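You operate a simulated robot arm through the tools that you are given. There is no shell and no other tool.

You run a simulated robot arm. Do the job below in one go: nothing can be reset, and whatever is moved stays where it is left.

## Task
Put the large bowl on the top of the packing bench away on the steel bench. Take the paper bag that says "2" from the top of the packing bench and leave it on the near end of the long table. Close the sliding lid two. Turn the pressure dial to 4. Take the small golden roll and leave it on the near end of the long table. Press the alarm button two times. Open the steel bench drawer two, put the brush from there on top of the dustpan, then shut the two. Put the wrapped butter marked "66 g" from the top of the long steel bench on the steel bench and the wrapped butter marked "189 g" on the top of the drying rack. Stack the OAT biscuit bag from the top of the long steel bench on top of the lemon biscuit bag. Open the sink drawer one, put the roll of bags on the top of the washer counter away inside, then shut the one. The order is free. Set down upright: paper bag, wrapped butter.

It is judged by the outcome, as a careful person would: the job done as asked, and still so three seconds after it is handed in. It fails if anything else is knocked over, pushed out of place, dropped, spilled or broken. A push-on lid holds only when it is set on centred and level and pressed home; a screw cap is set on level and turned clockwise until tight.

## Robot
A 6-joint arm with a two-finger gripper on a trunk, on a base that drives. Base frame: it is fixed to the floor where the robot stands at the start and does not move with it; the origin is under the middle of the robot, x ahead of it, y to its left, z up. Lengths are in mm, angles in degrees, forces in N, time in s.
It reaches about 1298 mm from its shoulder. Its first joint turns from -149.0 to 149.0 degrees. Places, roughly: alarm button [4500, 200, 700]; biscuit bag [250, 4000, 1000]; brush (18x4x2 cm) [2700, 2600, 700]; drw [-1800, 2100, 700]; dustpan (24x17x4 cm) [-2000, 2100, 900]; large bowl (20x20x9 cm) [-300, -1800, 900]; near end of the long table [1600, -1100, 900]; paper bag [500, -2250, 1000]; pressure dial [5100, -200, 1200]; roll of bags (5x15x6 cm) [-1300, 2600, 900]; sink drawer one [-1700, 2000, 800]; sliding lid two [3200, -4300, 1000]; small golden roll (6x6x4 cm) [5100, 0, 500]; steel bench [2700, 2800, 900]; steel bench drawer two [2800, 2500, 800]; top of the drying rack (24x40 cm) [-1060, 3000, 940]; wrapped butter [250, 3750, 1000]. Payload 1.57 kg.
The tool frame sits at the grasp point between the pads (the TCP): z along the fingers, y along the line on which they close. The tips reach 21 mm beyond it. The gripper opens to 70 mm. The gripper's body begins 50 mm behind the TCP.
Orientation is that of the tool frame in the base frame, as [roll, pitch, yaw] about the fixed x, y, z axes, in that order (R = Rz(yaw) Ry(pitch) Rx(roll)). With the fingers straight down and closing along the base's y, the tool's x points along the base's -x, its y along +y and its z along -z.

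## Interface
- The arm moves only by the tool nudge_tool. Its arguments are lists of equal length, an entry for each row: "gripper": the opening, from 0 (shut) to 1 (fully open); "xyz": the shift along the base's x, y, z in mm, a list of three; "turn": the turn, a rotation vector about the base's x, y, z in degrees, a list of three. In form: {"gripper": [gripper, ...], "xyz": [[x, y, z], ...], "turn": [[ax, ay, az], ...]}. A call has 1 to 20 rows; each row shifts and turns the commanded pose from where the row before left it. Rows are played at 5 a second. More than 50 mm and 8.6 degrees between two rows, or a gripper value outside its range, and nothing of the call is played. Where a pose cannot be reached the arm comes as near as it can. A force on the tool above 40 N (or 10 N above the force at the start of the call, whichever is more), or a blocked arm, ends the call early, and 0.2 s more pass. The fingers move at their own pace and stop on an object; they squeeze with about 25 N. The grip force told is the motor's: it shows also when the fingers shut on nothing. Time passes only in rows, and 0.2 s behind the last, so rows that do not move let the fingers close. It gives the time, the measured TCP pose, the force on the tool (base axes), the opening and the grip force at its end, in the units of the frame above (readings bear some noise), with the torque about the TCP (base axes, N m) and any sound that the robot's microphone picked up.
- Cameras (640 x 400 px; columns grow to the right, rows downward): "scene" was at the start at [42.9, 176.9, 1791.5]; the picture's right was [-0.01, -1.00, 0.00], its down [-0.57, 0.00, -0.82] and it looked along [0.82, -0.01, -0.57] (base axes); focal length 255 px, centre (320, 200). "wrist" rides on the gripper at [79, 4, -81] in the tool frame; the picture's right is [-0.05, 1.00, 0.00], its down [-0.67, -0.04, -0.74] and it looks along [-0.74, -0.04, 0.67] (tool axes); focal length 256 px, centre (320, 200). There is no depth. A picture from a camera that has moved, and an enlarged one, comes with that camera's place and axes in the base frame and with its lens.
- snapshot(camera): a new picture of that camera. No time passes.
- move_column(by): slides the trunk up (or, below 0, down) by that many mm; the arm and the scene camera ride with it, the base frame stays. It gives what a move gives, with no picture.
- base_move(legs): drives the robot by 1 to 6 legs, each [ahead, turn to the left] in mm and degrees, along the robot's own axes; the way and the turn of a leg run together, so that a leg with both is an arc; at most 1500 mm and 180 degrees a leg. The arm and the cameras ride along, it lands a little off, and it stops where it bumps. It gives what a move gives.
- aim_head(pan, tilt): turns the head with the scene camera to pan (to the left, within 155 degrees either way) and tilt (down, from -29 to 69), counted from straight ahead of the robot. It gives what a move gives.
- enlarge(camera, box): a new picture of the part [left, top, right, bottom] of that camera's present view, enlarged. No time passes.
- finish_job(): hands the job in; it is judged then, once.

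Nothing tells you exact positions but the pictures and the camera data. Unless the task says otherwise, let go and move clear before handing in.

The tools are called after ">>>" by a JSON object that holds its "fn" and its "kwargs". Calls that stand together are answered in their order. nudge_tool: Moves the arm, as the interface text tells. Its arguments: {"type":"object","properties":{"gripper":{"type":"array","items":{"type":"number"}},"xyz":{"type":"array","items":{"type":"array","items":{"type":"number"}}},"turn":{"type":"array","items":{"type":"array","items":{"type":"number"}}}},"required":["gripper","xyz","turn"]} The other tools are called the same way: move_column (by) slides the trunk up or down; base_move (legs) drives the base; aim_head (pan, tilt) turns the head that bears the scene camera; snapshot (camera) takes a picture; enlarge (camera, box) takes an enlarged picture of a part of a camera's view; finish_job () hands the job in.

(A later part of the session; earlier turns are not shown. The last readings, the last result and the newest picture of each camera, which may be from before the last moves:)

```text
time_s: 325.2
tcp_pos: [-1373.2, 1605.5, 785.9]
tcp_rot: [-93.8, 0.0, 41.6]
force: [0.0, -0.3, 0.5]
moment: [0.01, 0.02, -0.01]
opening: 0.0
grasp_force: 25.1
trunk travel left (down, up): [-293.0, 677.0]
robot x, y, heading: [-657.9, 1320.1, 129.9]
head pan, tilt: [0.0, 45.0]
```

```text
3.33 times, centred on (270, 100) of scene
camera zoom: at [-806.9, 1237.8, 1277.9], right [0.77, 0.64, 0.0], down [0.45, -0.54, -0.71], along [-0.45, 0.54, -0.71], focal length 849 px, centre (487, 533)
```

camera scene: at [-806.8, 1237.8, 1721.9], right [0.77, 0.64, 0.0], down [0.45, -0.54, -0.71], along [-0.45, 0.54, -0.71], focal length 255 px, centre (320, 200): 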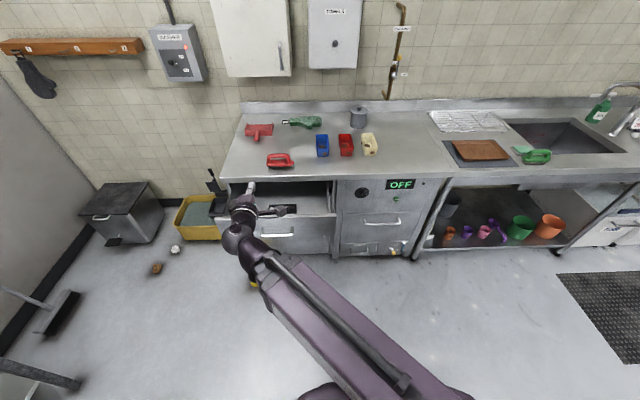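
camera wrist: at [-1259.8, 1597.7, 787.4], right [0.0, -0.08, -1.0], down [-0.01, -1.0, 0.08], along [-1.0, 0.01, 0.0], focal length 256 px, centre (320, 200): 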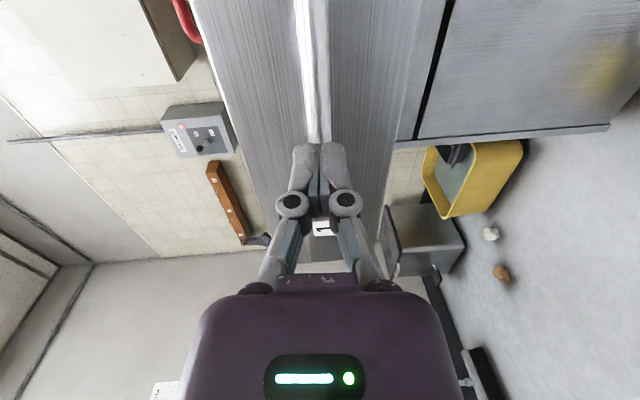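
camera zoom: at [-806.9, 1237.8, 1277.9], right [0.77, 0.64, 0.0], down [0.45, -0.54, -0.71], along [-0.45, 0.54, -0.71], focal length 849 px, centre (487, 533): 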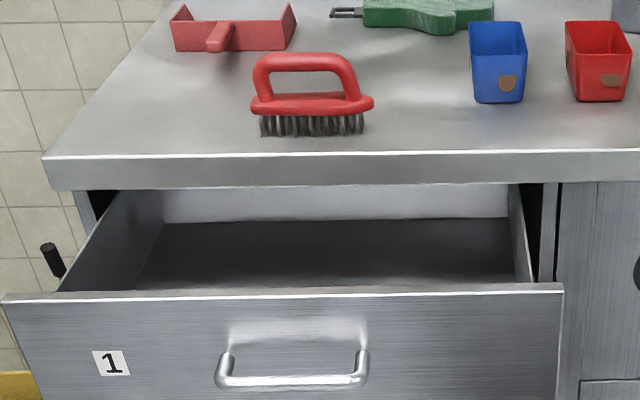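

Fingers are in line with the bar. Pushing the drawer shut.

>>> {"fn": "nudge_tool", "kwargs": {"gripper": [0, 0, 0, 0, 0, 0, 0, 0], "xyz": [[-24, 26.8, 0], [-24, 26.8, 0], [-24, 26.8, 0], [-24, 26.8, 0], [-24, 26.8, 0], [-24, 26.8, 0], [-24, 26.8, 0], [-24, 26.8, 0]], "turn": [[0, 0, 0], [0, 0, 0], [0, 0, 0], [0, 0, 0], [0, 0, 0], [0, 0, 0], [0, 0, 0], [0, 0, 0]]}}

>>> {"fn": "snapshot", "kwargs": {"camera": "scene"}}

```text
time_s: 327.0
tcp_pos: [-1565.6, 1820.4, 785.5]
tcp_rot: [-93.7, -0.2, 41.6]
force: [-0.9, -0.3, -0.3]
moment: [-0.05, 0.03, -0.02]
opening: 0.0
grasp_force: 28.7
trunk travel left (down, up): [-293.0, 677.0]
robot x, y, heading: [-655.9, 1317.1, 129.6]
head pan, tilt: [0.0, 45.0]
```

```text
taken
camera scene: at [-807.0, 1237.9, 1277.9], right [0.77, 0.64, 0.0], down [0.45, -0.54, -0.71], along [-0.45, 0.54, -0.71], focal length 255 px, centre (320, 200)
```

scene: 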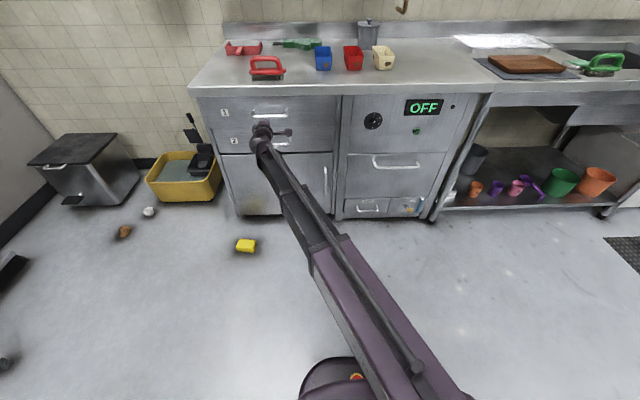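

Nearly shut; pushing gently to the stop.

>>> {"fn": "nudge_tool", "kwargs": {"gripper": [0, 0, 0, 0], "xyz": [[-6, 6.7, 0], [-6, 6.7, 0], [-6, 6.7, 0], [-6, 6.7, 0]], "turn": [[0, 0, 0], [0, 0, 0], [0, 0, 0], [0, 0, 0]]}}

>>> {"fn": "enlarge", "kwargs": {"camera": "scene", "box": [180, 60, 360, 180]}}

```text
time_s: 328.0
tcp_pos: [-1587.8, 1846.0, 786.2]
tcp_rot: [-93.6, -0.1, 41.7]
force: [0.4, 0.6, -0.2]
moment: [0.01, -0.02, -0.01]
opening: 0.1
grasp_force: 28.7
trunk travel left (down, up): [-293.0, 677.0]
robot x, y, heading: [-654.3, 1318.4, 129.9]
head pan, tilt: [0.0, 45.0]
```

```text
3.33 times, centred on (270, 120) of scene
camera zoom: at [-807.0, 1237.9, 1277.9], right [0.77, 0.64, 0.0], down [0.45, -0.54, -0.71], along [-0.45, 0.54, -0.71], focal length 849 px, centre (487, 467)
```

zoom: 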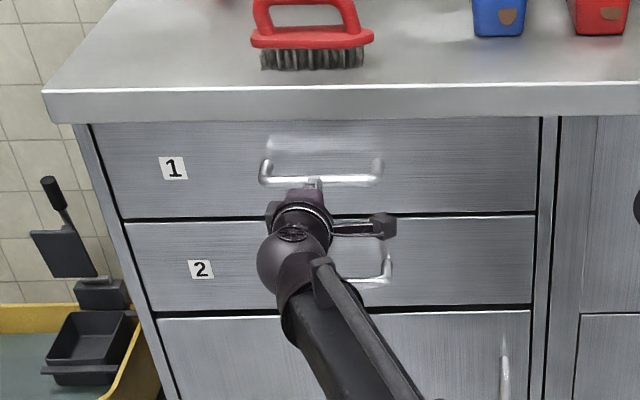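

>>> {"fn": "nudge_tool", "kwargs": {"gripper": [0, 0, 0], "xyz": [[-5, 5.6, 0], [-5, 5.6, 0], [-5, 5.6, 0]], "turn": [[0, 0, 0], [0, 0, 0], [0, 0, 0]]}}

>>> {"fn": "snapshot", "kwargs": {"camera": "wrist"}}

```text
time_s: 328.5
tcp_pos: [-1590.7, 1848.4, 787.1]
tcp_rot: [-93.5, -0.2, 41.7]
force: [7.9, -6.2, 3.3]
moment: [0.03, 0.01, 0.09]
opening: 0.0
grasp_force: 28.6
trunk travel left (down, up): [-293.0, 677.0]
robot x, y, heading: [-653.7, 1318.6, 130.0]
head pan, tilt: [0.0, 45.0]
stopped in row 2: the force on the tool passed its limit at 52 N (the readings are from after the stop); the commanded pose is now the measured one
```

```text
taken
camera wrist: at [-1478.4, 1842.2, 788.4], right [0.0, -0.08, -1.0], down [0.0, -1.0, 0.08], along [-1.0, 0.0, 0.0], focal length 256 px, centre (320, 200)
```

wrist: 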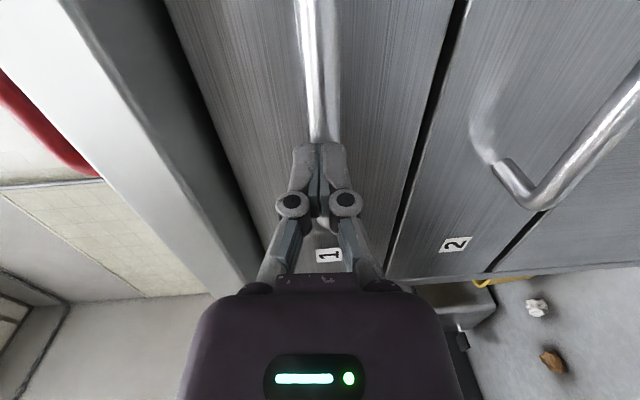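

Drawer one is shut against its stop. Backing off, restoring the vertical tool, and driving to the long steel bench's far end (butter and biscuit bags).

>>> {"fn": "nudge_tool", "kwargs": {"gripper": [0, 0, 0, 0, 0, 0], "xyz": [[30, -33, 0], [30, -33, 0], [30, -33, 0], [30, -33, 0], [30, -33, 0], [30, -33, 0]], "turn": [[0, 0, 0], [0, 0, 0], [0, 0, 0], [0, 0, 0], [0, 0, 0], [0, 0, 0]]}}

>>> {"fn": "move_column", "kwargs": {"by": 350}}

>>> {"fn": "move_column", "kwargs": {"by": 200}}

>>> {"fn": "nudge_tool", "kwargs": {"gripper": [1, 1, 1, 1, 1, 1, 1, 1, 1, 1], "xyz": [[0, 0, -28], [0, 0, -26], [0, 0, -24], [0, 0, -22], [0, 0, -20], [0, 0, -18], [0, 0, -16], [0, 0, -12], [0, 0, -8], [0, 0, -4]], "turn": [[-6.4, -5.73, 0], [-6.4, -5.73, 0], [-6.4, -5.73, 0], [-6.4, -5.73, 0], [-6.4, -5.73, 0], [-6.4, -5.73, 0], [-6.4, -5.73, 0], [-6.4, -5.73, 0], [-6.4, -5.73, 0], [-6.4, -5.73, 0]]}}

>>> {"fn": "base_move", "kwargs": {"legs": [[0, -77.7], [1200, 0], [1195, 0], [0, 79.5]]}}

>>> {"fn": "snapshot", "kwargs": {"camera": "scene"}}

>>> {"fn": "snapshot", "kwargs": {"camera": "wrist"}}

```text
time_s: 329.9
tcp_pos: [-1412.0, 1652.9, 785.4]
tcp_rot: [-93.7, 0.0, 41.7]
force: [0.1, 0.3, 0.0]
moment: [0.04, 0.03, -0.02]
opening: 0.2
grasp_force: 28.2
trunk travel left (down, up): [-293.0, 677.0]
robot x, y, heading: [-650.8, 1318.0, 130.1]
head pan, tilt: [0.0, 45.0]
```

```text
time_s: 333.3
tcp_pos: [-1412.2, 1653.1, 1136.3]
tcp_rot: [-93.6, 0.0, 41.8]
force: [-0.6, 0.1, -0.8]
moment: [0.0, -0.01, 0.0]
opening: 0.0
grasp_force: 28.4
trunk travel left (down, up): [-643.0, 327.0]
robot x, y, heading: [-653.0, 1324.2, 129.5]
head pan, tilt: [0.0, 45.0]
```

```text
time_s: 335.5
tcp_pos: [-1411.8, 1652.4, 1336.1]
tcp_rot: [-93.6, 0.1, 41.7]
force: [0.4, -0.3, -0.7]
moment: [-0.03, 0.02, 0.01]
opening: 0.0
grasp_force: 28.4
trunk travel left (down, up): [-843.0, 127.0]
robot x, y, heading: [-649.1, 1317.3, 129.7]
head pan, tilt: [0.0, 45.0]
```

```text
time_s: 337.7
tcp_pos: [-1413.3, 1653.8, 1161.7]
tcp_rot: [-179.7, -0.2, 41.9]
force: [0.3, -0.1, 0.0]
moment: [-0.03, -0.01, 0.01]
opening: 69.9
grasp_force: 0.0
out of reach, approached as far as the arm can: row 5, 8, 10
trunk travel left (down, up): [-843.0, 127.0]
robot x, y, heading: [-657.2, 1318.4, 129.9]
head pan, tilt: [0.0, 45.0]
```

```text
time_s: 362.4
tcp_pos: [154.5, 3526.0, 1161.6]
tcp_rot: [-179.5, -0.2, 40.3]
force: [0.5, -0.2, 0.8]
moment: [-0.02, 0.03, -0.01]
opening: 69.7
grasp_force: 0.0
trunk travel left (down, up): [-843.0, 127.0]
robot x, y, heading: [881.7, 3156.8, 127.7]
head pan, tilt: [0.0, 45.0]
```

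```text
taken
camera scene: at [727.1, 3078.2, 1828.0], right [0.79, 0.61, 0.0], down [0.43, -0.56, -0.71], along [-0.43, 0.56, -0.71], focal length 255 px, centre (320, 200)
```

scene: 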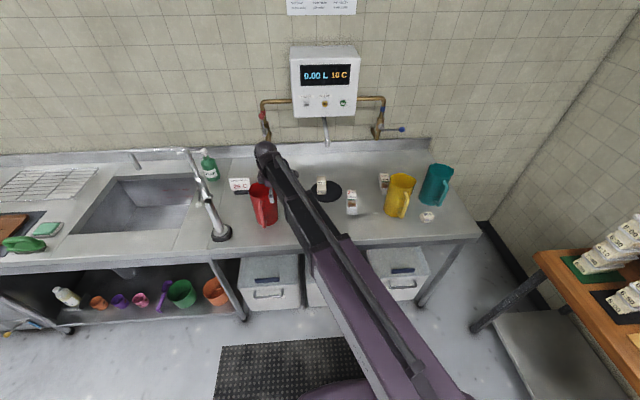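

```text
taken
camera wrist: at [217.6, 3574.3, 1244.3], right [0.6, -0.8, -0.01], down [-0.53, -0.41, 0.74], along [-0.6, -0.44, -0.67], focal length 256 px, centre (320, 200)
```

wrist: 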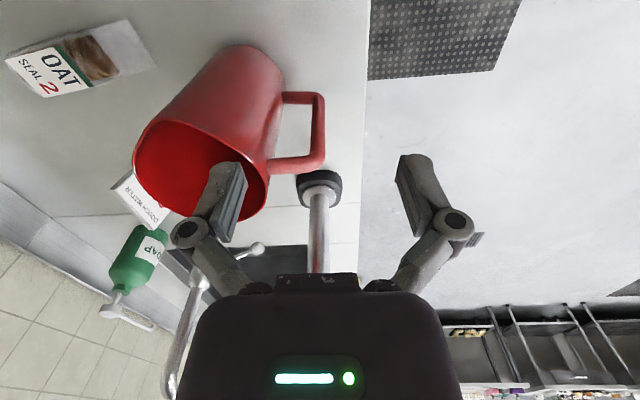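

I see OAT bag, butter blocks and other bags among the jugs. Zooming in.

>>> {"fn": "enlarge", "kwargs": {"camera": "scene", "box": [240, 140, 460, 260]}}

>>> {"fn": "nudge_tool", "kwargs": {"gripper": [1, 1, 1, 1, 1, 1, 1], "xyz": [[40, 0, 0], [40, 0, 0], [40, 10, 0], [40, 15, 0], [40, 20, 0], [40, 20, 0], [40, 20, 0]], "turn": [[0, 0, 0], [0, 0, 0], [0, 0, 0], [0, 0, 0], [0, 0, 0], [0, 0, 0], [0, 0, 0]]}}

>>> {"fn": "snapshot", "kwargs": {"camera": "scene"}}

>>> {"fn": "enlarge", "kwargs": {"camera": "scene", "box": [240, 140, 460, 260]}}

>>> {"fn": "snapshot", "kwargs": {"camera": "wrist"}}

```text
2.91 times, centred on (350, 200) of scene
camera zoom: at [727.1, 3078.2, 1828.0], right [0.79, 0.61, 0.0], down [0.43, -0.56, -0.71], along [-0.43, 0.56, -0.71], focal length 741 px, centre (233, 200)
```

zoom: 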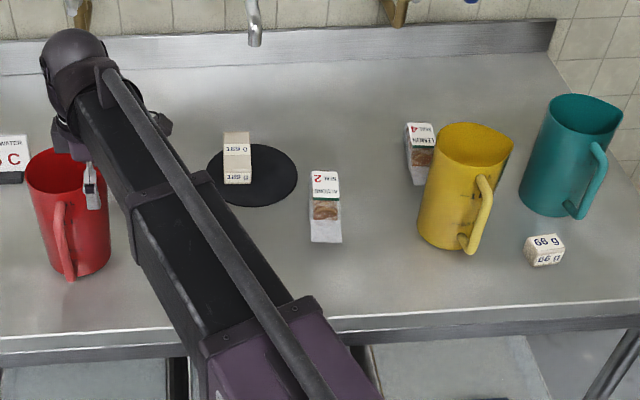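

```text
time_s: 364.0
tcp_pos: [434.7, 3613.7, 1161.3]
tcp_rot: [-179.5, -0.1, 40.3]
force: [0.3, 1.0, 0.6]
moment: [-0.01, 0.0, -0.01]
opening: 69.7
grasp_force: 0.0
trunk travel left (down, up): [-843.0, 127.0]
robot x, y, heading: [885.7, 3156.6, 127.7]
head pan, tilt: [0.0, 45.0]
```

```text
taken
camera scene: at [727.1, 3080.0, 1828.0], right [0.79, 0.61, 0.0], down [0.43, -0.56, -0.71], along [-0.43, 0.56, -0.71], focal length 255 px, centre (320, 200)
```

scene: 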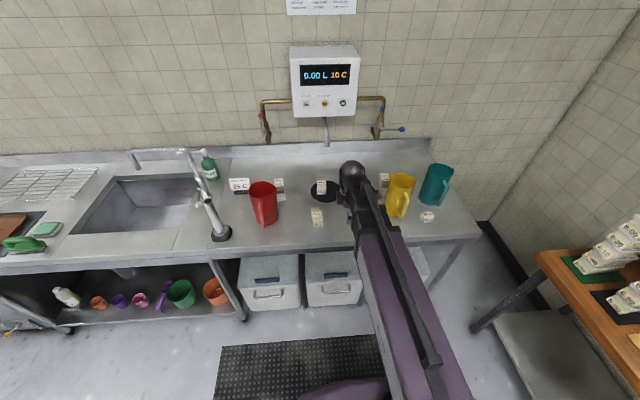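

```text
2.91 times, centred on (350, 200) of scene
camera zoom: at [727.1, 3080.0, 1828.0], right [0.79, 0.61, 0.0], down [0.43, -0.56, -0.71], along [-0.43, 0.56, -0.71], focal length 741 px, centre (233, 200)
```

zoom: 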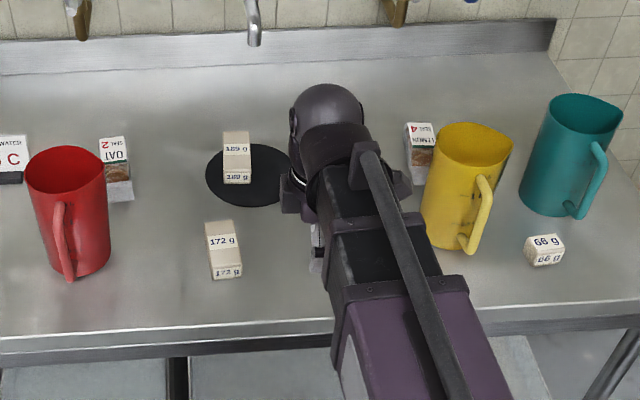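

```text
taken
camera wrist: at [498.3, 3662.1, 1243.6], right [0.61, -0.8, -0.01], down [-0.53, -0.41, 0.74], along [-0.6, -0.45, -0.67], focal length 256 px, centre (320, 200)
```

wrist: 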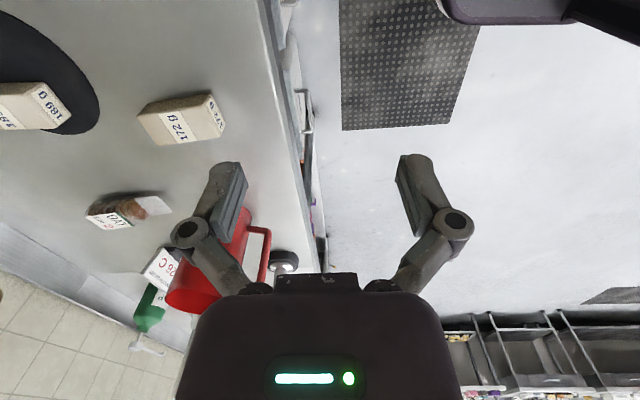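

Three butters (189 g on a dark mat, 172 g, 66 g) and bags (OAT, LEMON 4, another). I'll hover with the camera on the robot side to view the lemon bag area closely.

>>> {"fn": "nudge_tool", "kwargs": {"gripper": [1, 1, 1, 1, 1, 1, 1, 1, 1, 1, 1], "xyz": [[-10, 21, 0], [-10, 21, 0], [-10, 21, 0], [-10, 21, 0], [-10, 21, 0], [-10, 21, 0], [-10, 21, 0], [-10, 21, 0], [-10, 21, 0], [-10, 21, 0], [-10, 21, 0]], "turn": [[0, 0, -8.4], [0, 0, -8.4], [0, 0, -8.4], [0, 0, -8.4], [0, 0, -8.4], [0, 0, -8.4], [0, 0, -8.4], [0, 0, -8.4], [0, 0, -8.4], [0, 0, -8.4], [0, 0, -8.4]]}}

>>> {"fn": "snapshot", "kwargs": {"camera": "wrist"}}

>>> {"fn": "snapshot", "kwargs": {"camera": "scene"}}

```text
time_s: 366.4
tcp_pos: [322.7, 3844.9, 1160.6]
tcp_rot: [-179.6, -0.1, -52.3]
force: [-0.2, 0.1, -1.0]
moment: [-0.01, -0.02, 0.02]
opening: 70.2
grasp_force: 0.1
trunk travel left (down, up): [-843.0, 127.0]
robot x, y, heading: [882.0, 3157.1, 127.8]
head pan, tilt: [0.0, 45.0]
```

```text
taken
camera wrist: at [367.6, 3779.1, 1243.1], right [-0.82, -0.57, -0.01], down [-0.39, 0.55, 0.74], along [-0.42, 0.61, -0.67], focal length 256 px, centre (320, 200)
```

wrist: 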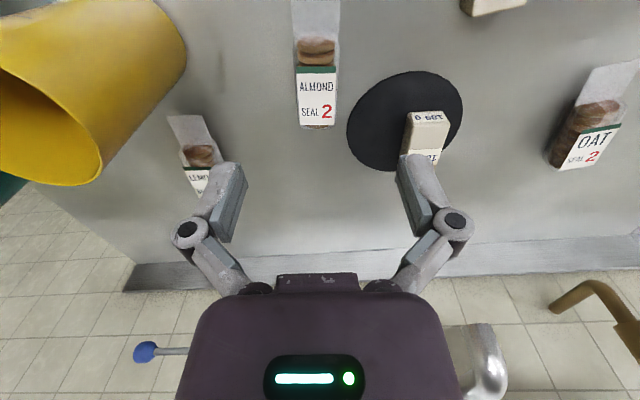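

```text
taken
camera scene: at [725.7, 3080.4, 1827.9], right [0.79, 0.61, 0.0], down [0.43, -0.56, -0.71], along [-0.43, 0.56, -0.71], focal length 255 px, centre (320, 200)
```

scene: 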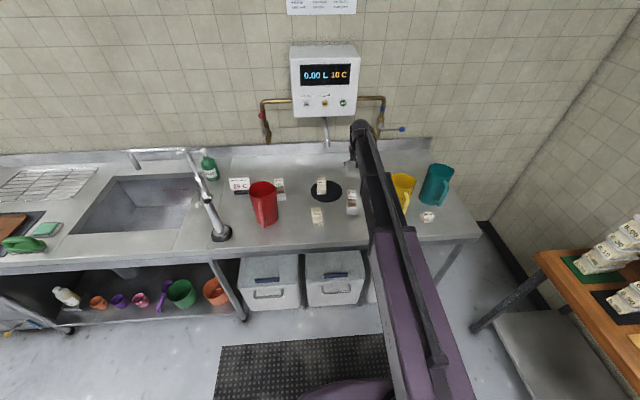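

>>> {"fn": "enlarge", "kwargs": {"camera": "wrist", "box": [130, 80, 290, 220]}}

>>> {"fn": "enlarge", "kwargs": {"camera": "wrist", "box": [500, 40, 640, 180]}}

>>> {"fn": "enlarge", "kwargs": {"camera": "scene", "box": [230, 160, 330, 240]}}

```text
2.86 times, centred on (210, 150) of wrist
camera zoom: at [367.6, 3779.1, 1243.1], right [-0.82, -0.57, -0.01], down [-0.39, 0.55, 0.74], along [-0.42, 0.61, -0.67], focal length 731 px, centre (634, 343)
```

zoom: 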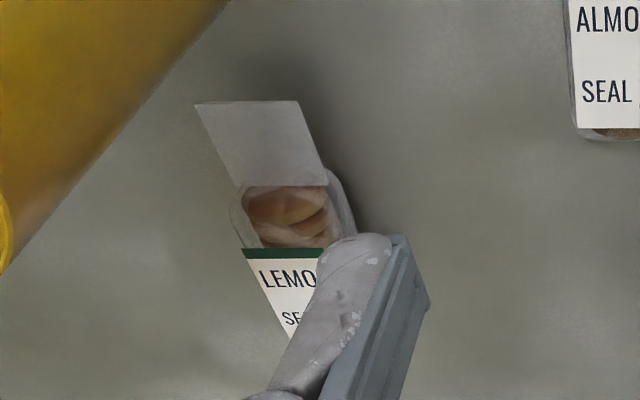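

```text
2.86 times, centred on (570, 110) of wrist
camera zoom: at [367.6, 3779.1, 1243.1], right [-0.82, -0.57, -0.01], down [-0.39, 0.55, 0.74], along [-0.42, 0.61, -0.67], focal length 731 px, centre (-394, 457)
```

zoom: 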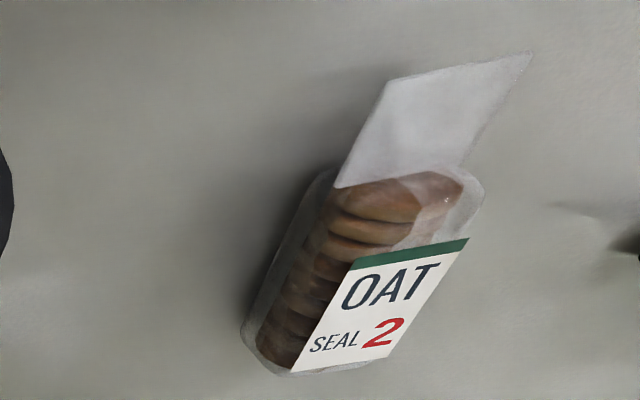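

```text
5.00 times, centred on (280, 200) of scene
camera zoom: at [725.7, 3080.4, 1827.9], right [0.79, 0.61, 0.0], down [0.43, -0.56, -0.71], along [-0.43, 0.56, -0.71], focal length 1274 px, centre (520, 200)
```

zoom: 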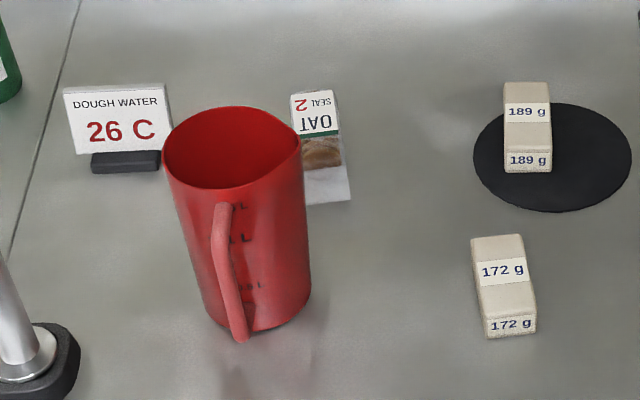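

I have good positions: OAT bag (-32, 3733), LEMON bag (366, 4087), tops ≈ z 964. To keep the forearm clear of the red jug I'll raise, retract, and shift the base a bit to the right and forward.

>>> {"fn": "move_column", "kwargs": {"by": 120}}

>>> {"fn": "nudge_tool", "kwargs": {"gripper": [1, 1, 1, 1, 1, 1], "xyz": [[30, -37, 0], [30, -37, 0], [30, -37, 0], [30, -37, 0], [30, -37, 0], [30, -37, 0]], "turn": [[0, 0, 0], [0, 0, 0], [0, 0, 0], [0, 0, 0], [0, 0, 0], [0, 0, 0]]}}

>>> {"fn": "base_move", "kwargs": {"legs": [[0, -53.8], [165, 0], [0, 57]]}}

>>> {"fn": "snapshot", "kwargs": {"camera": "scene"}}

```text
time_s: 367.9
tcp_pos: [323.3, 3843.0, 1281.9]
tcp_rot: [-179.5, -0.1, -52.2]
force: [0.3, 0.2, -0.3]
moment: [-0.06, 0.06, 0.0]
opening: 70.3
grasp_force: 0.1
trunk travel left (down, up): [-963.0, 7.0]
robot x, y, heading: [883.7, 3150.0, 127.8]
head pan, tilt: [0.0, 45.0]
```

```text
time_s: 369.3
tcp_pos: [502.6, 3621.5, 1282.3]
tcp_rot: [-179.6, -0.1, -52.1]
force: [0.1, 0.3, -0.2]
moment: [0.02, 0.03, 0.02]
opening: 70.0
grasp_force: 0.0
trunk travel left (down, up): [-963.0, 7.0]
robot x, y, heading: [878.4, 3155.1, 127.9]
head pan, tilt: [0.0, 45.0]
```

```text
time_s: 378.1
tcp_pos: [503.0, 3744.3, 1281.5]
tcp_rot: [-179.6, -0.2, -48.4]
force: [-0.1, 0.4, -0.3]
moment: [0.02, -0.05, 0.0]
opening: 70.2
grasp_force: 0.1
trunk travel left (down, up): [-963.0, 7.0]
robot x, y, heading: [917.0, 3305.1, 131.7]
head pan, tilt: [0.0, 45.0]
```

```text
taken
camera scene: at [764.0, 3215.6, 1947.6], right [0.75, 0.66, 0.0], down [0.47, -0.53, -0.71], along [-0.47, 0.53, -0.71], focal length 255 px, centre (320, 200)
```

scene: 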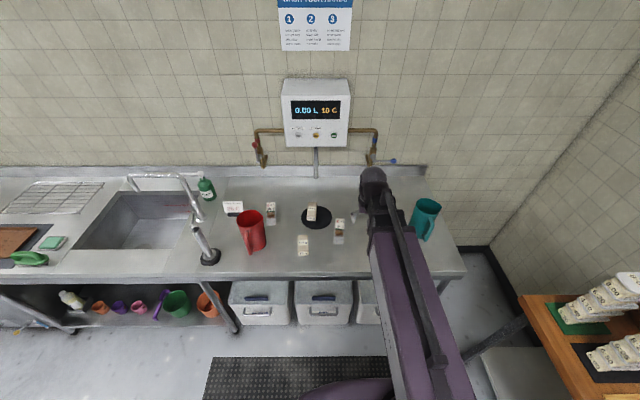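

Moving over the OAT bag with yaw aligned to it.

>>> {"fn": "nudge_tool", "kwargs": {"gripper": [1, 1, 1, 1, 1, 1, 1, 1, 1, 1, 1, 1], "xyz": [[-44.6, -1, 0], [-44.6, -1, 0], [-44.6, -1, 0], [-44.6, -1, 0], [-44.6, -1, 0], [-44.6, -1, 0], [-44.6, -1, 0], [-44.6, -1, 0], [-44.6, -1, 0], [-44.6, -1, 0], [-44.6, -1, 0], [-44.6, -1, 0]], "turn": [[0, 0, 1], [0, 0, 1], [0, 0, 1], [0, 0, 1], [0, 0, 1], [0, 0, 1], [0, 0, 1], [0, 0, 1], [0, 0, 1], [0, 0, 1], [0, 0, 1], [0, 0, 0]]}}

>>> {"fn": "move_column", "kwargs": {"by": -180}}

>>> {"fn": "snapshot", "kwargs": {"camera": "wrist"}}

>>> {"fn": "enlarge", "kwargs": {"camera": "scene", "box": [180, 120, 360, 260]}}

```text
time_s: 380.7
tcp_pos: [-30.6, 3732.6, 1280.3]
tcp_rot: [-179.6, -0.3, -37.3]
force: [0.8, -0.6, -0.6]
moment: [0.0, 0.0, 0.03]
opening: 70.1
grasp_force: 0.1
trunk travel left (down, up): [-963.0, 7.0]
robot x, y, heading: [918.9, 3303.1, 131.8]
head pan, tilt: [0.0, 45.0]
```

```text
time_s: 382.7
tcp_pos: [-29.8, 3731.1, 1101.2]
tcp_rot: [-179.5, -0.1, -37.3]
force: [0.5, -0.2, 0.7]
moment: [-0.01, 0.05, 0.02]
opening: 70.1
grasp_force: 0.1
trunk travel left (down, up): [-783.0, 187.0]
robot x, y, heading: [918.2, 3302.0, 131.4]
head pan, tilt: [0.0, 45.0]
```

```text
taken
camera wrist: at [29.8, 3680.7, 1183.5], right [-0.65, -0.76, -0.01], down [-0.51, 0.43, 0.74], along [-0.56, 0.48, -0.67], focal length 256 px, centre (320, 200)
```

wrist: 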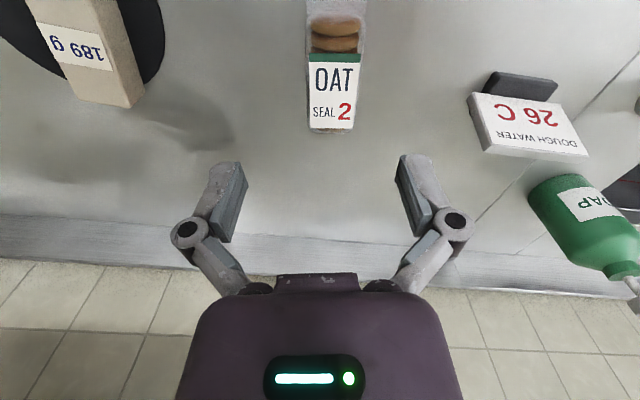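

```text
2.86 times, centred on (270, 190) of scene
camera zoom: at [766.5, 3216.8, 1767.9], right [0.75, 0.66, 0.0], down [0.47, -0.53, -0.71], along [-0.47, 0.53, -0.71], focal length 728 px, centre (463, 229)
```

zoom: 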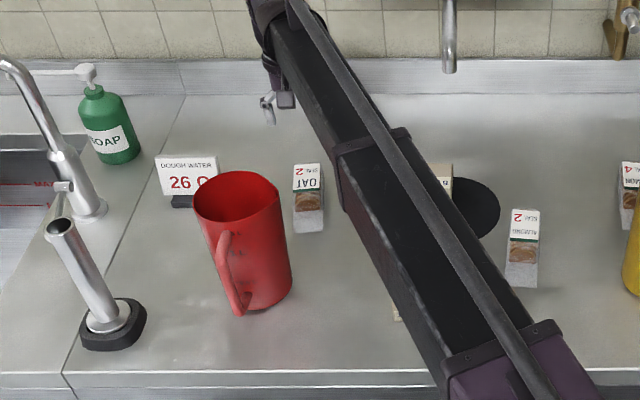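

OAT bag is ~12 mm to the side and I'm slightly short; correcting and descending.

>>> {"fn": "nudge_tool", "kwargs": {"gripper": [1, 1], "xyz": [[-20, 0, 0], [0, 0, 0]], "turn": [[0, 0, -2.5], [0, 0, 0]]}}

>>> {"fn": "move_column", "kwargs": {"by": -110}}

>>> {"fn": "snapshot", "kwargs": {"camera": "wrist"}}

>>> {"fn": "enlarge", "kwargs": {"camera": "scene", "box": [180, 100, 360, 240]}}

```text
time_s: 383.3
tcp_pos: [-49.8, 3730.7, 1101.3]
tcp_rot: [-179.6, -0.1, -39.8]
force: [0.4, 0.3, -0.1]
moment: [-0.01, 0.02, 0.02]
opening: 70.2
grasp_force: 0.0
trunk travel left (down, up): [-783.0, 187.0]
robot x, y, heading: [916.4, 3303.5, 131.9]
head pan, tilt: [0.0, 45.0]
```

```text
time_s: 384.7
tcp_pos: [-50.3, 3732.1, 991.5]
tcp_rot: [-179.7, -0.1, -39.8]
force: [-0.1, -0.8, 0.5]
moment: [-0.03, 0.02, 0.02]
opening: 70.0
grasp_force: 0.0
trunk travel left (down, up): [-673.0, 297.0]
robot x, y, heading: [918.0, 3301.0, 132.0]
head pan, tilt: [0.0, 45.0]
```

```text
taken
camera wrist: at [8.0, 3677.7, 1073.6], right [-0.68, -0.73, -0.01], down [-0.49, 0.45, 0.74], along [-0.54, 0.51, -0.67], focal length 256 px, centre (320, 200)
```

wrist: 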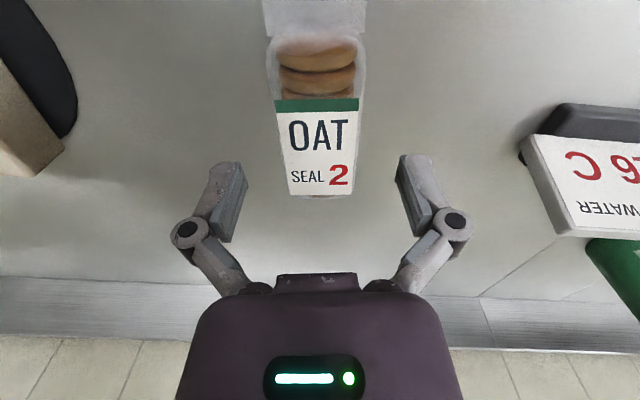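

```text
2.86 times, centred on (270, 170) of scene
camera zoom: at [766.5, 3216.8, 1657.9], right [0.75, 0.66, 0.0], down [0.47, -0.53, -0.71], along [-0.47, 0.53, -0.71], focal length 728 px, centre (463, 286)
```

zoom: 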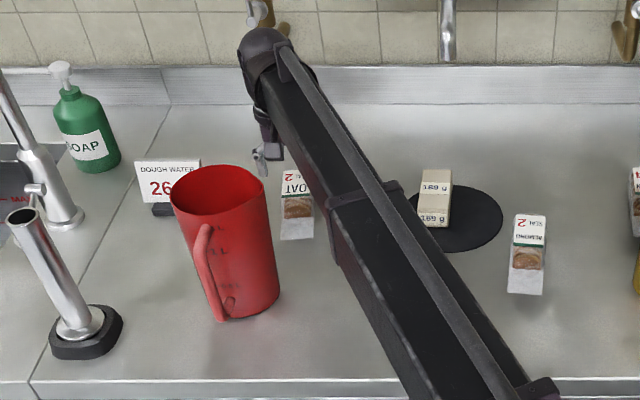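

>>> {"fn": "nudge_tool", "kwargs": {"gripper": [1, 1], "xyz": [[10, -7, 0], [0, 0, 0]], "turn": [[0, 0, 0], [0, 0, 0]]}}

>>> {"fn": "move_column", "kwargs": {"by": -57}}

>>> {"fn": "nudge_tool", "kwargs": {"gripper": [0.6, 0.3, 0, 0, 0], "xyz": [[0, 0, 0], [0, 0, 0], [0, 0, 0], [0, 0, 0], [0, 0, 0]], "turn": [[0, 0, 0], [0, 0, 0], [0, 0, 0], [0, 0, 0], [0, 0, 0]]}}

>>> {"fn": "snapshot", "kwargs": {"camera": "wrist"}}

```text
time_s: 385.3
tcp_pos: [-39.4, 3725.9, 992.1]
tcp_rot: [-179.7, -0.1, -39.7]
force: [-0.2, 0.5, -1.0]
moment: [0.01, -0.04, 0.0]
opening: 70.3
grasp_force: 0.0
trunk travel left (down, up): [-673.0, 297.0]
robot x, y, heading: [914.5, 3303.0, 131.8]
head pan, tilt: [0.0, 45.0]
```

```text
time_s: 386.3
tcp_pos: [-40.1, 3724.9, 934.3]
tcp_rot: [-179.6, -0.2, -39.8]
force: [0.6, 1.2, 0.1]
moment: [0.01, 0.0, 0.04]
opening: 69.9
grasp_force: 0.0
trunk travel left (down, up): [-616.0, 354.0]
robot x, y, heading: [914.4, 3305.1, 131.7]
head pan, tilt: [0.0, 45.0]
```

```text
time_s: 387.5
tcp_pos: [-39.1, 3725.0, 934.8]
tcp_rot: [-179.6, -0.1, -39.8]
force: [-2.3, 0.7, 5.1]
moment: [-0.01, -0.01, -0.08]
opening: 51.7
grasp_force: 24.6
trunk travel left (down, up): [-616.0, 354.0]
robot x, y, heading: [917.4, 3304.9, 131.6]
head pan, tilt: [0.0, 45.0]
```

```text
taken
camera wrist: at [18.5, 3671.1, 1016.8], right [-0.68, -0.73, -0.01], down [-0.49, 0.45, 0.74], along [-0.54, 0.51, -0.67], focal length 256 px, centre (320, 200)
```

wrist: 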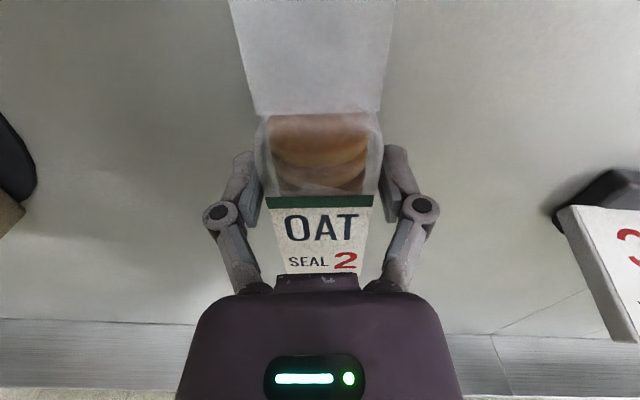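

Gripped. Lifting in two steps and checking the hold.

>>> {"fn": "move_column", "kwargs": {"by": 60}}

>>> {"fn": "snapshot", "kwargs": {"camera": "wrist"}}

>>> {"fn": "move_column", "kwargs": {"by": 230}}

```text
time_s: 388.5
tcp_pos: [-39.4, 3725.3, 993.9]
tcp_rot: [-179.5, -0.2, -39.9]
force: [0.0, -0.5, -1.6]
moment: [-0.02, -0.06, 0.03]
opening: 51.8
grasp_force: 25.2
trunk travel left (down, up): [-676.0, 294.0]
robot x, y, heading: [919.7, 3304.2, 131.8]
head pan, tilt: [0.0, 45.0]
```

```text
taken
camera wrist: at [17.9, 3671.4, 1076.0], right [-0.68, -0.73, -0.01], down [-0.49, 0.45, 0.74], along [-0.54, 0.51, -0.67], focal length 256 px, centre (320, 200)
```

wrist: 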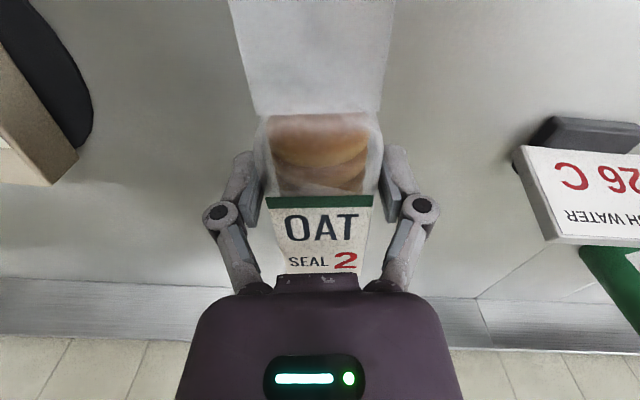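

```text
time_s: 390.9
tcp_pos: [-39.9, 3724.9, 1224.0]
tcp_rot: [-179.6, -0.2, -39.8]
force: [-0.1, 0.0, -2.4]
moment: [0.0, -0.05, -0.04]
opening: 52.1
grasp_force: 25.1
trunk travel left (down, up): [-906.0, 64.0]
robot x, y, heading: [920.2, 3301.8, 131.8]
head pan, tilt: [0.0, 45.0]
```

OAT bag is secure. Now measuring the lemon bag again from this viewpoint.

>>> {"fn": "enlarge", "kwargs": {"camera": "scene", "box": [300, 180, 440, 280]}}

>>> {"fn": "nudge_tool", "kwargs": {"gripper": [0, 0, 0, 0, 0, 0, 0], "xyz": [[43, 22, 0], [43, 22, 0], [43, 22, 0], [43, 22, 0], [43, 22, 0], [43, 22, 0], [20, 10, 0]], "turn": [[0, 0, -2], [0, 0, -2], [0, 0, -2], [0, 0, -2], [0, 0, -2], [0, 0, -2], [0, 0, -1.5]]}}

>>> {"fn": "snapshot", "kwargs": {"camera": "wrist"}}

```text
4.00 times, centred on (370, 230) of scene
camera zoom: at [765.8, 3217.0, 1890.8], right [0.75, 0.66, 0.0], down [0.47, -0.53, -0.71], along [-0.47, 0.53, -0.71], focal length 1019 px, centre (120, 80)
```

zoom: 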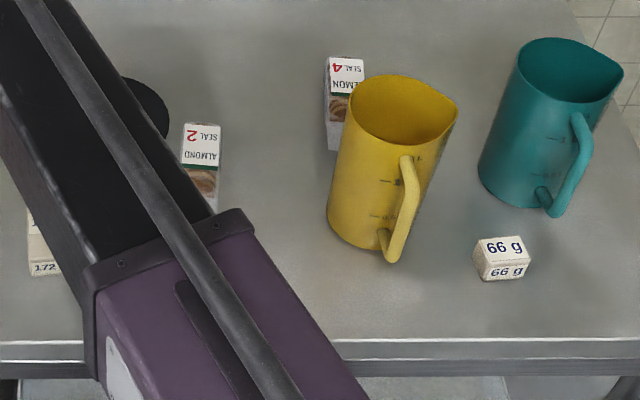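

```text
time_s: 392.5
tcp_pos: [236.8, 3866.3, 1224.9]
tcp_rot: [-179.4, 0.1, -53.3]
force: [-0.8, -1.2, 0.2]
moment: [0.05, -0.05, 0.0]
opening: 0.0
grasp_force: 25.4
out of reach, approached as far as the arm can: row 2, 4, 7
trunk travel left (down, up): [-906.0, 64.0]
robot x, y, heading: [917.2, 3305.2, 131.7]
head pan, tilt: [0.0, 45.0]
```

```text
taken
camera wrist: at [279.8, 3799.9, 1306.8], right [-0.83, -0.55, -0.01], down [-0.38, 0.55, 0.74], along [-0.41, 0.62, -0.67], focal length 256 px, centre (320, 200)
```

wrist: 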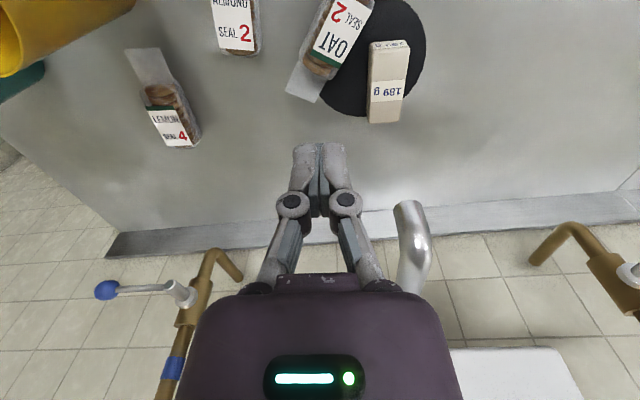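

The OAT bag got knocked out of the gripper (it evidently hit the heater's spout) and fell onto the counter. Checking what happened.

>>> {"fn": "enlarge", "kwargs": {"camera": "scene", "box": [220, 150, 440, 290]}}

>>> {"fn": "enlarge", "kwargs": {"camera": "wrist", "box": [110, 0, 440, 200]}}

```text
2.86 times, centred on (330, 220) of scene
camera zoom: at [764.6, 3213.2, 1890.6], right [0.75, 0.67, 0.0], down [0.47, -0.53, -0.71], along [-0.47, 0.53, -0.71], focal length 728 px, centre (291, 143)
```

zoom: 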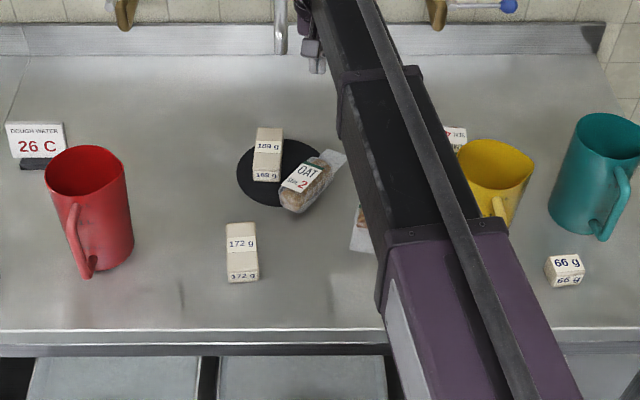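

```text
1.94 times, centred on (275, 100) of wrist
camera zoom: at [279.8, 3799.9, 1306.8], right [-0.83, -0.55, -0.01], down [-0.38, 0.55, 0.74], along [-0.41, 0.62, -0.67], focal length 496 px, centre (407, 394)
```

zoom: 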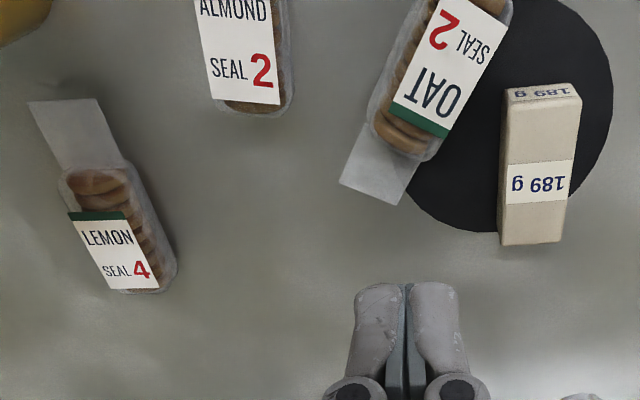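

OAT landed upright, right below the gripper, next to the 189 g butter; the spout tip is at about (139, 3891, 1175). I'll lower closed past the spout height, then align and regrasp.

>>> {"fn": "move_column", "kwargs": {"by": -130}}

>>> {"fn": "nudge_tool", "kwargs": {"gripper": [0, 0, 0, 0, 1, 1, 1], "xyz": [[-6, 4, 0], [-6, 4, 0], [-6, 4, 0], [-6, 4, 0], [-5, 0, 0], [0, 0, 0], [0, 0, 0]], "turn": [[0, 0, -8.5], [0, 0, -8.5], [0, 0, -8.5], [0, 0, -8.5], [0, 0, 0], [0, 0, 0], [0, 0, 0]]}}

>>> {"fn": "snapshot", "kwargs": {"camera": "wrist"}}

```text
time_s: 394.1
tcp_pos: [236.1, 3867.4, 1095.1]
tcp_rot: [-179.7, 0.0, -53.3]
force: [0.0, 0.9, 0.5]
moment: [-0.02, 0.06, 0.0]
opening: 0.3
grasp_force: 25.1
trunk travel left (down, up): [-776.0, 194.0]
robot x, y, heading: [918.9, 3299.4, 131.9]
head pan, tilt: [0.0, 45.0]
```

```text
time_s: 395.7
tcp_pos: [207.5, 3883.7, 1094.3]
tcp_rot: [-179.7, -0.1, -87.3]
force: [-0.2, -0.1, -0.6]
moment: [-0.03, -0.05, -0.02]
opening: 69.9
grasp_force: 0.0
trunk travel left (down, up): [-776.0, 194.0]
robot x, y, heading: [917.8, 3302.7, 131.8]
head pan, tilt: [0.0, 45.0]
```

```text
taken
camera wrist: at [207.6, 3805.5, 1176.4], right [-1.0, 0.01, -0.01], down [0.0, 0.67, 0.74], along [0.01, 0.74, -0.67], focal length 256 px, centre (320, 200)
```

wrist: 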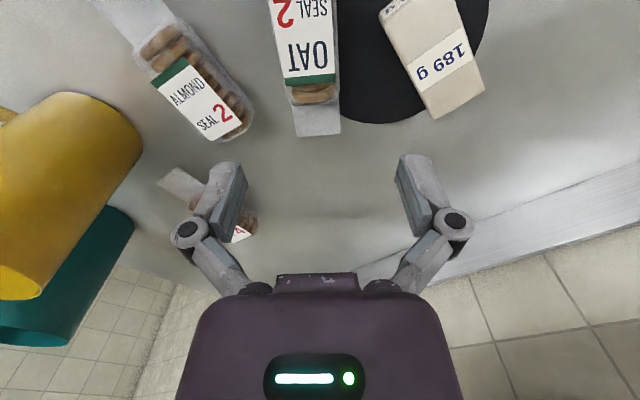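

>>> {"fn": "nudge_tool", "kwargs": {"gripper": [1, 1], "xyz": [[8.5, -4, 0], [0, 0, 0]], "turn": [[0, 0, 0], [0, 0, 0]]}}

>>> {"fn": "move_column", "kwargs": {"by": -105}}

>>> {"fn": "snapshot", "kwargs": {"camera": "wrist"}}

```text
time_s: 396.3
tcp_pos: [216.6, 3879.9, 1094.5]
tcp_rot: [-179.5, -0.2, -87.3]
force: [0.2, 1.0, 0.1]
moment: [-0.04, 0.02, 0.02]
opening: 69.8
grasp_force: 0.1
trunk travel left (down, up): [-776.0, 194.0]
robot x, y, heading: [916.3, 3302.6, 131.6]
head pan, tilt: [0.0, 45.0]
```

```text
time_s: 397.7
tcp_pos: [215.8, 3879.8, 990.2]
tcp_rot: [-179.6, -0.1, -87.3]
force: [-0.9, 0.0, 0.1]
moment: [0.01, -0.02, -0.01]
opening: 70.0
grasp_force: 0.1
trunk travel left (down, up): [-671.0, 299.0]
robot x, y, heading: [919.8, 3303.4, 131.8]
head pan, tilt: [0.0, 45.0]
```

```text
taken
camera wrist: at [215.8, 3801.2, 1071.6], right [-1.0, 0.01, -0.01], down [0.0, 0.67, 0.74], along [0.01, 0.74, -0.67], focal length 256 px, centre (320, 200)
```

wrist: 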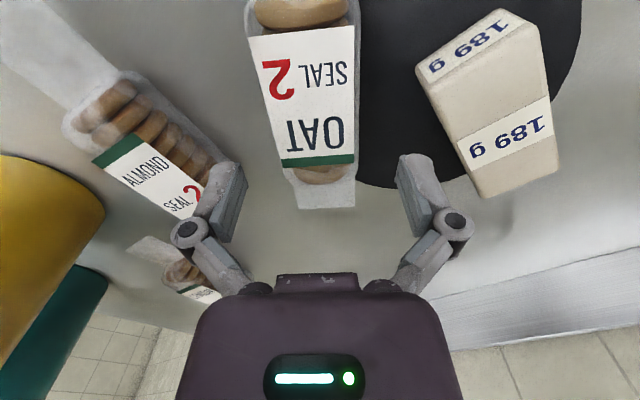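

Shifting 15 mm toward the robot to give the finger clearance from the almond bag, then descending.

>>> {"fn": "nudge_tool", "kwargs": {"gripper": [1, 1], "xyz": [[0, -16, 0], [0, 0, 0]], "turn": [[0, 0, 0], [0, 0, 0]]}}

>>> {"fn": "move_column", "kwargs": {"by": -25}}

>>> {"fn": "snapshot", "kwargs": {"camera": "wrist"}}

```text
time_s: 398.3
tcp_pos: [216.7, 3864.4, 988.6]
tcp_rot: [-179.5, -0.1, -87.3]
force: [0.1, -0.3, 0.6]
moment: [0.0, 0.01, 0.02]
opening: 70.2
grasp_force: 0.0
trunk travel left (down, up): [-671.0, 299.0]
robot x, y, heading: [916.1, 3300.6, 131.8]
head pan, tilt: [0.0, 45.0]
```

```text
time_s: 399.0
tcp_pos: [215.6, 3865.0, 964.2]
tcp_rot: [-179.5, -0.1, -87.3]
force: [-1.3, -0.8, -1.0]
moment: [-0.02, 0.0, 0.0]
opening: 69.9
grasp_force: 0.0
trunk travel left (down, up): [-646.0, 324.0]
robot x, y, heading: [919.4, 3306.2, 131.5]
head pan, tilt: [0.0, 45.0]
```

```text
taken
camera wrist: at [215.3, 3786.2, 1046.5], right [-1.0, 0.01, -0.01], down [0.0, 0.67, 0.74], along [0.01, 0.74, -0.67], focal length 256 px, centre (320, 200)
```

wrist: 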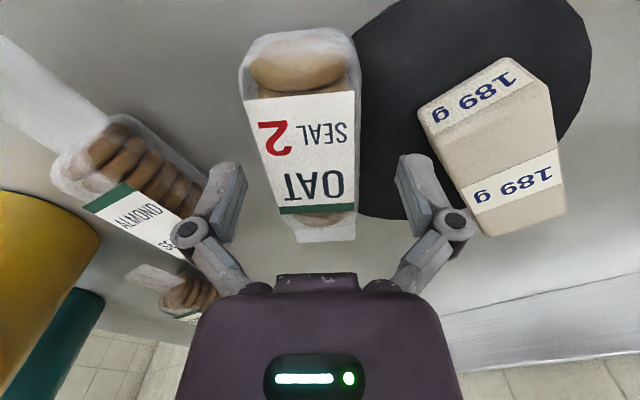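

Narrowing the opening slightly to stay clear of the almond bag, then lowering.

>>> {"fn": "nudge_tool", "kwargs": {"gripper": [0.87, 0.87], "xyz": [[0, 0, 0], [0, 0, 0]], "turn": [[0, 0, 0], [0, 0, 0]]}}

>>> {"fn": "move_column", "kwargs": {"by": -25}}

>>> {"fn": "snapshot", "kwargs": {"camera": "wrist"}}

```text
time_s: 399.6
tcp_pos: [215.1, 3864.8, 965.2]
tcp_rot: [-179.6, -0.1, -87.3]
force: [-0.1, 0.3, 0.4]
moment: [-0.02, -0.01, -0.02]
opening: 60.9
grasp_force: 0.1
trunk travel left (down, up): [-646.0, 324.0]
robot x, y, heading: [917.8, 3303.6, 131.8]
head pan, tilt: [0.0, 45.0]
```

```text
time_s: 400.1
tcp_pos: [223.0, 3863.0, 948.9]
tcp_rot: [-179.0, 0.0, -87.3]
force: [9.5, -3.1, 21.1]
moment: [-0.1, -0.69, -0.2]
opening: 70.0
grasp_force: 5.7
trunk travel left (down, up): [-629.0, 341.0]
robot x, y, heading: [919.8, 3304.2, 131.6]
head pan, tilt: [0.0, 45.0]
stopped: the force on the tool passed its limit at 67 N (the readings are from after the stop); the commanded pose is now the measured one
```

```text
taken
camera wrist: at [220.1, 3785.7, 1031.2], right [-1.0, 0.01, -0.02], down [-0.01, 0.67, 0.75], along [0.02, 0.75, -0.67], focal length 256 px, centre (320, 200)
```

wrist: 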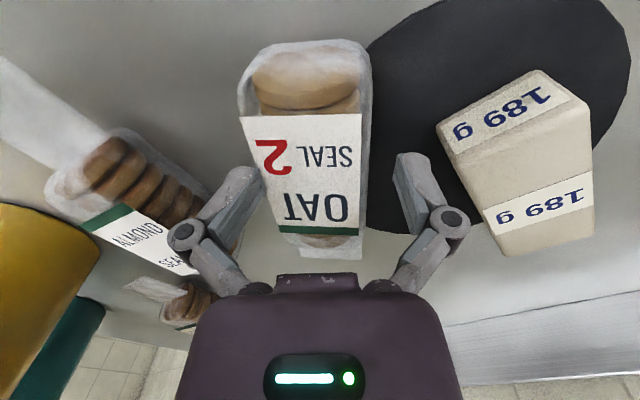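

The left finger landed on OAT's rounded side. Raising and re-centring.

>>> {"fn": "move_column", "kwargs": {"by": 35}}

>>> {"fn": "nudge_tool", "kwargs": {"gripper": [1, 1], "xyz": [[0, 0, 0], [0, 0, 0]], "turn": [[0, 0, 0], [0, 0, 0]]}}

>>> {"fn": "snapshot", "kwargs": {"camera": "wrist"}}

>>> {"fn": "enlarge", "kwargs": {"camera": "wrist", "box": [180, 40, 460, 215]}}

```text
time_s: 400.9
tcp_pos: [218.3, 3866.9, 982.2]
tcp_rot: [-179.0, 0.1, -87.3]
force: [0.0, -0.1, -0.3]
moment: [0.02, -0.02, 0.02]
opening: 61.0
grasp_force: 0.0
trunk travel left (down, up): [-664.0, 306.0]
robot x, y, heading: [918.6, 3303.4, 131.9]
head pan, tilt: [0.0, 45.0]
```

```text
time_s: 401.5
tcp_pos: [218.7, 3866.2, 982.6]
tcp_rot: [-179.2, 0.0, -87.3]
force: [-0.6, -0.1, -0.9]
moment: [-0.01, 0.04, 0.03]
opening: 69.9
grasp_force: 0.0
trunk travel left (down, up): [-664.0, 306.0]
robot x, y, heading: [915.4, 3299.5, 131.7]
head pan, tilt: [0.0, 45.0]
```

```text
taken
camera wrist: at [217.1, 3787.5, 1064.1], right [-1.0, 0.01, -0.02], down [-0.01, 0.67, 0.74], along [0.02, 0.74, -0.67], focal length 256 px, centre (320, 200)
```

wrist: 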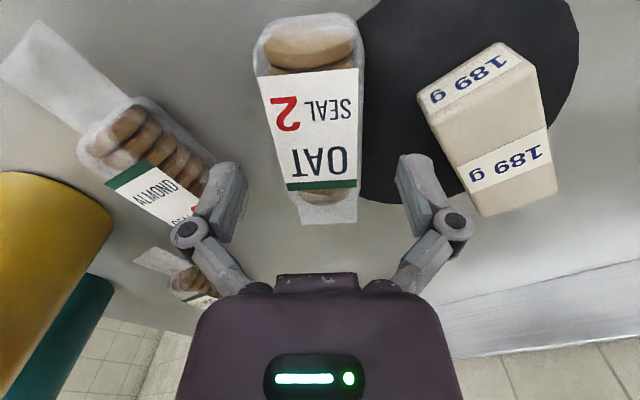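

```text
2.29 times, centred on (320, 128) of wrist
camera zoom: at [217.1, 3787.5, 1064.1], right [-1.0, 0.01, -0.02], down [-0.01, 0.67, 0.74], along [0.02, 0.74, -0.67], focal length 585 px, centre (320, 366)
```

zoom: 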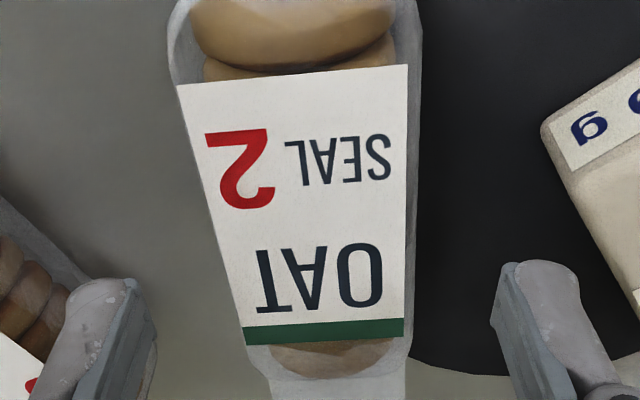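

>>> {"fn": "nudge_tool", "kwargs": {"gripper": [1, 1], "xyz": [[1, -3, 0], [0, 0, 0]], "turn": [[0, 0, 3.5], [0, 0, 0]]}}

>>> {"fn": "move_column", "kwargs": {"by": -43}}

>>> {"fn": "snapshot", "kwargs": {"camera": "wrist"}}

```text
time_s: 402.1
tcp_pos: [220.3, 3864.6, 983.3]
tcp_rot: [-179.1, 0.0, -83.8]
force: [-0.1, 0.8, -0.9]
moment: [0.0, 0.01, 0.02]
opening: 69.8
grasp_force: 0.1
trunk travel left (down, up): [-664.0, 306.0]
robot x, y, heading: [916.7, 3301.7, 131.6]
head pan, tilt: [0.0, 45.0]
```

```text
time_s: 402.9
tcp_pos: [220.1, 3862.5, 940.5]
tcp_rot: [-179.1, -0.1, -83.9]
force: [-0.5, 0.3, 0.5]
moment: [-0.01, 0.01, 0.03]
opening: 70.2
grasp_force: 0.0
trunk travel left (down, up): [-621.0, 349.0]
robot x, y, heading: [915.4, 3306.2, 131.7]
head pan, tilt: [0.0, 45.0]
```

```text
taken
camera wrist: at [223.4, 3784.7, 1021.2], right [-1.0, -0.05, -0.02], down [-0.05, 0.67, 0.74], along [-0.03, 0.74, -0.67], focal length 256 px, centre (320, 200)
```

wrist: 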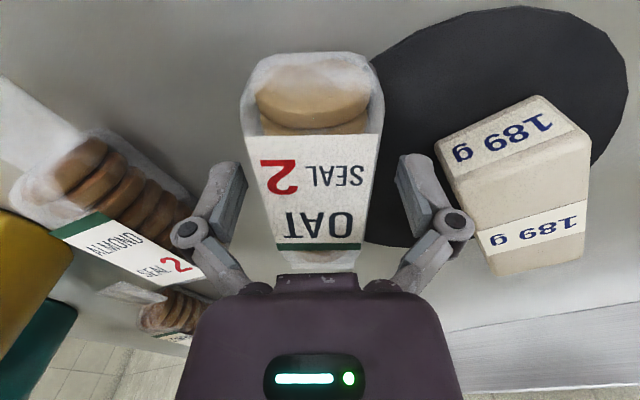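

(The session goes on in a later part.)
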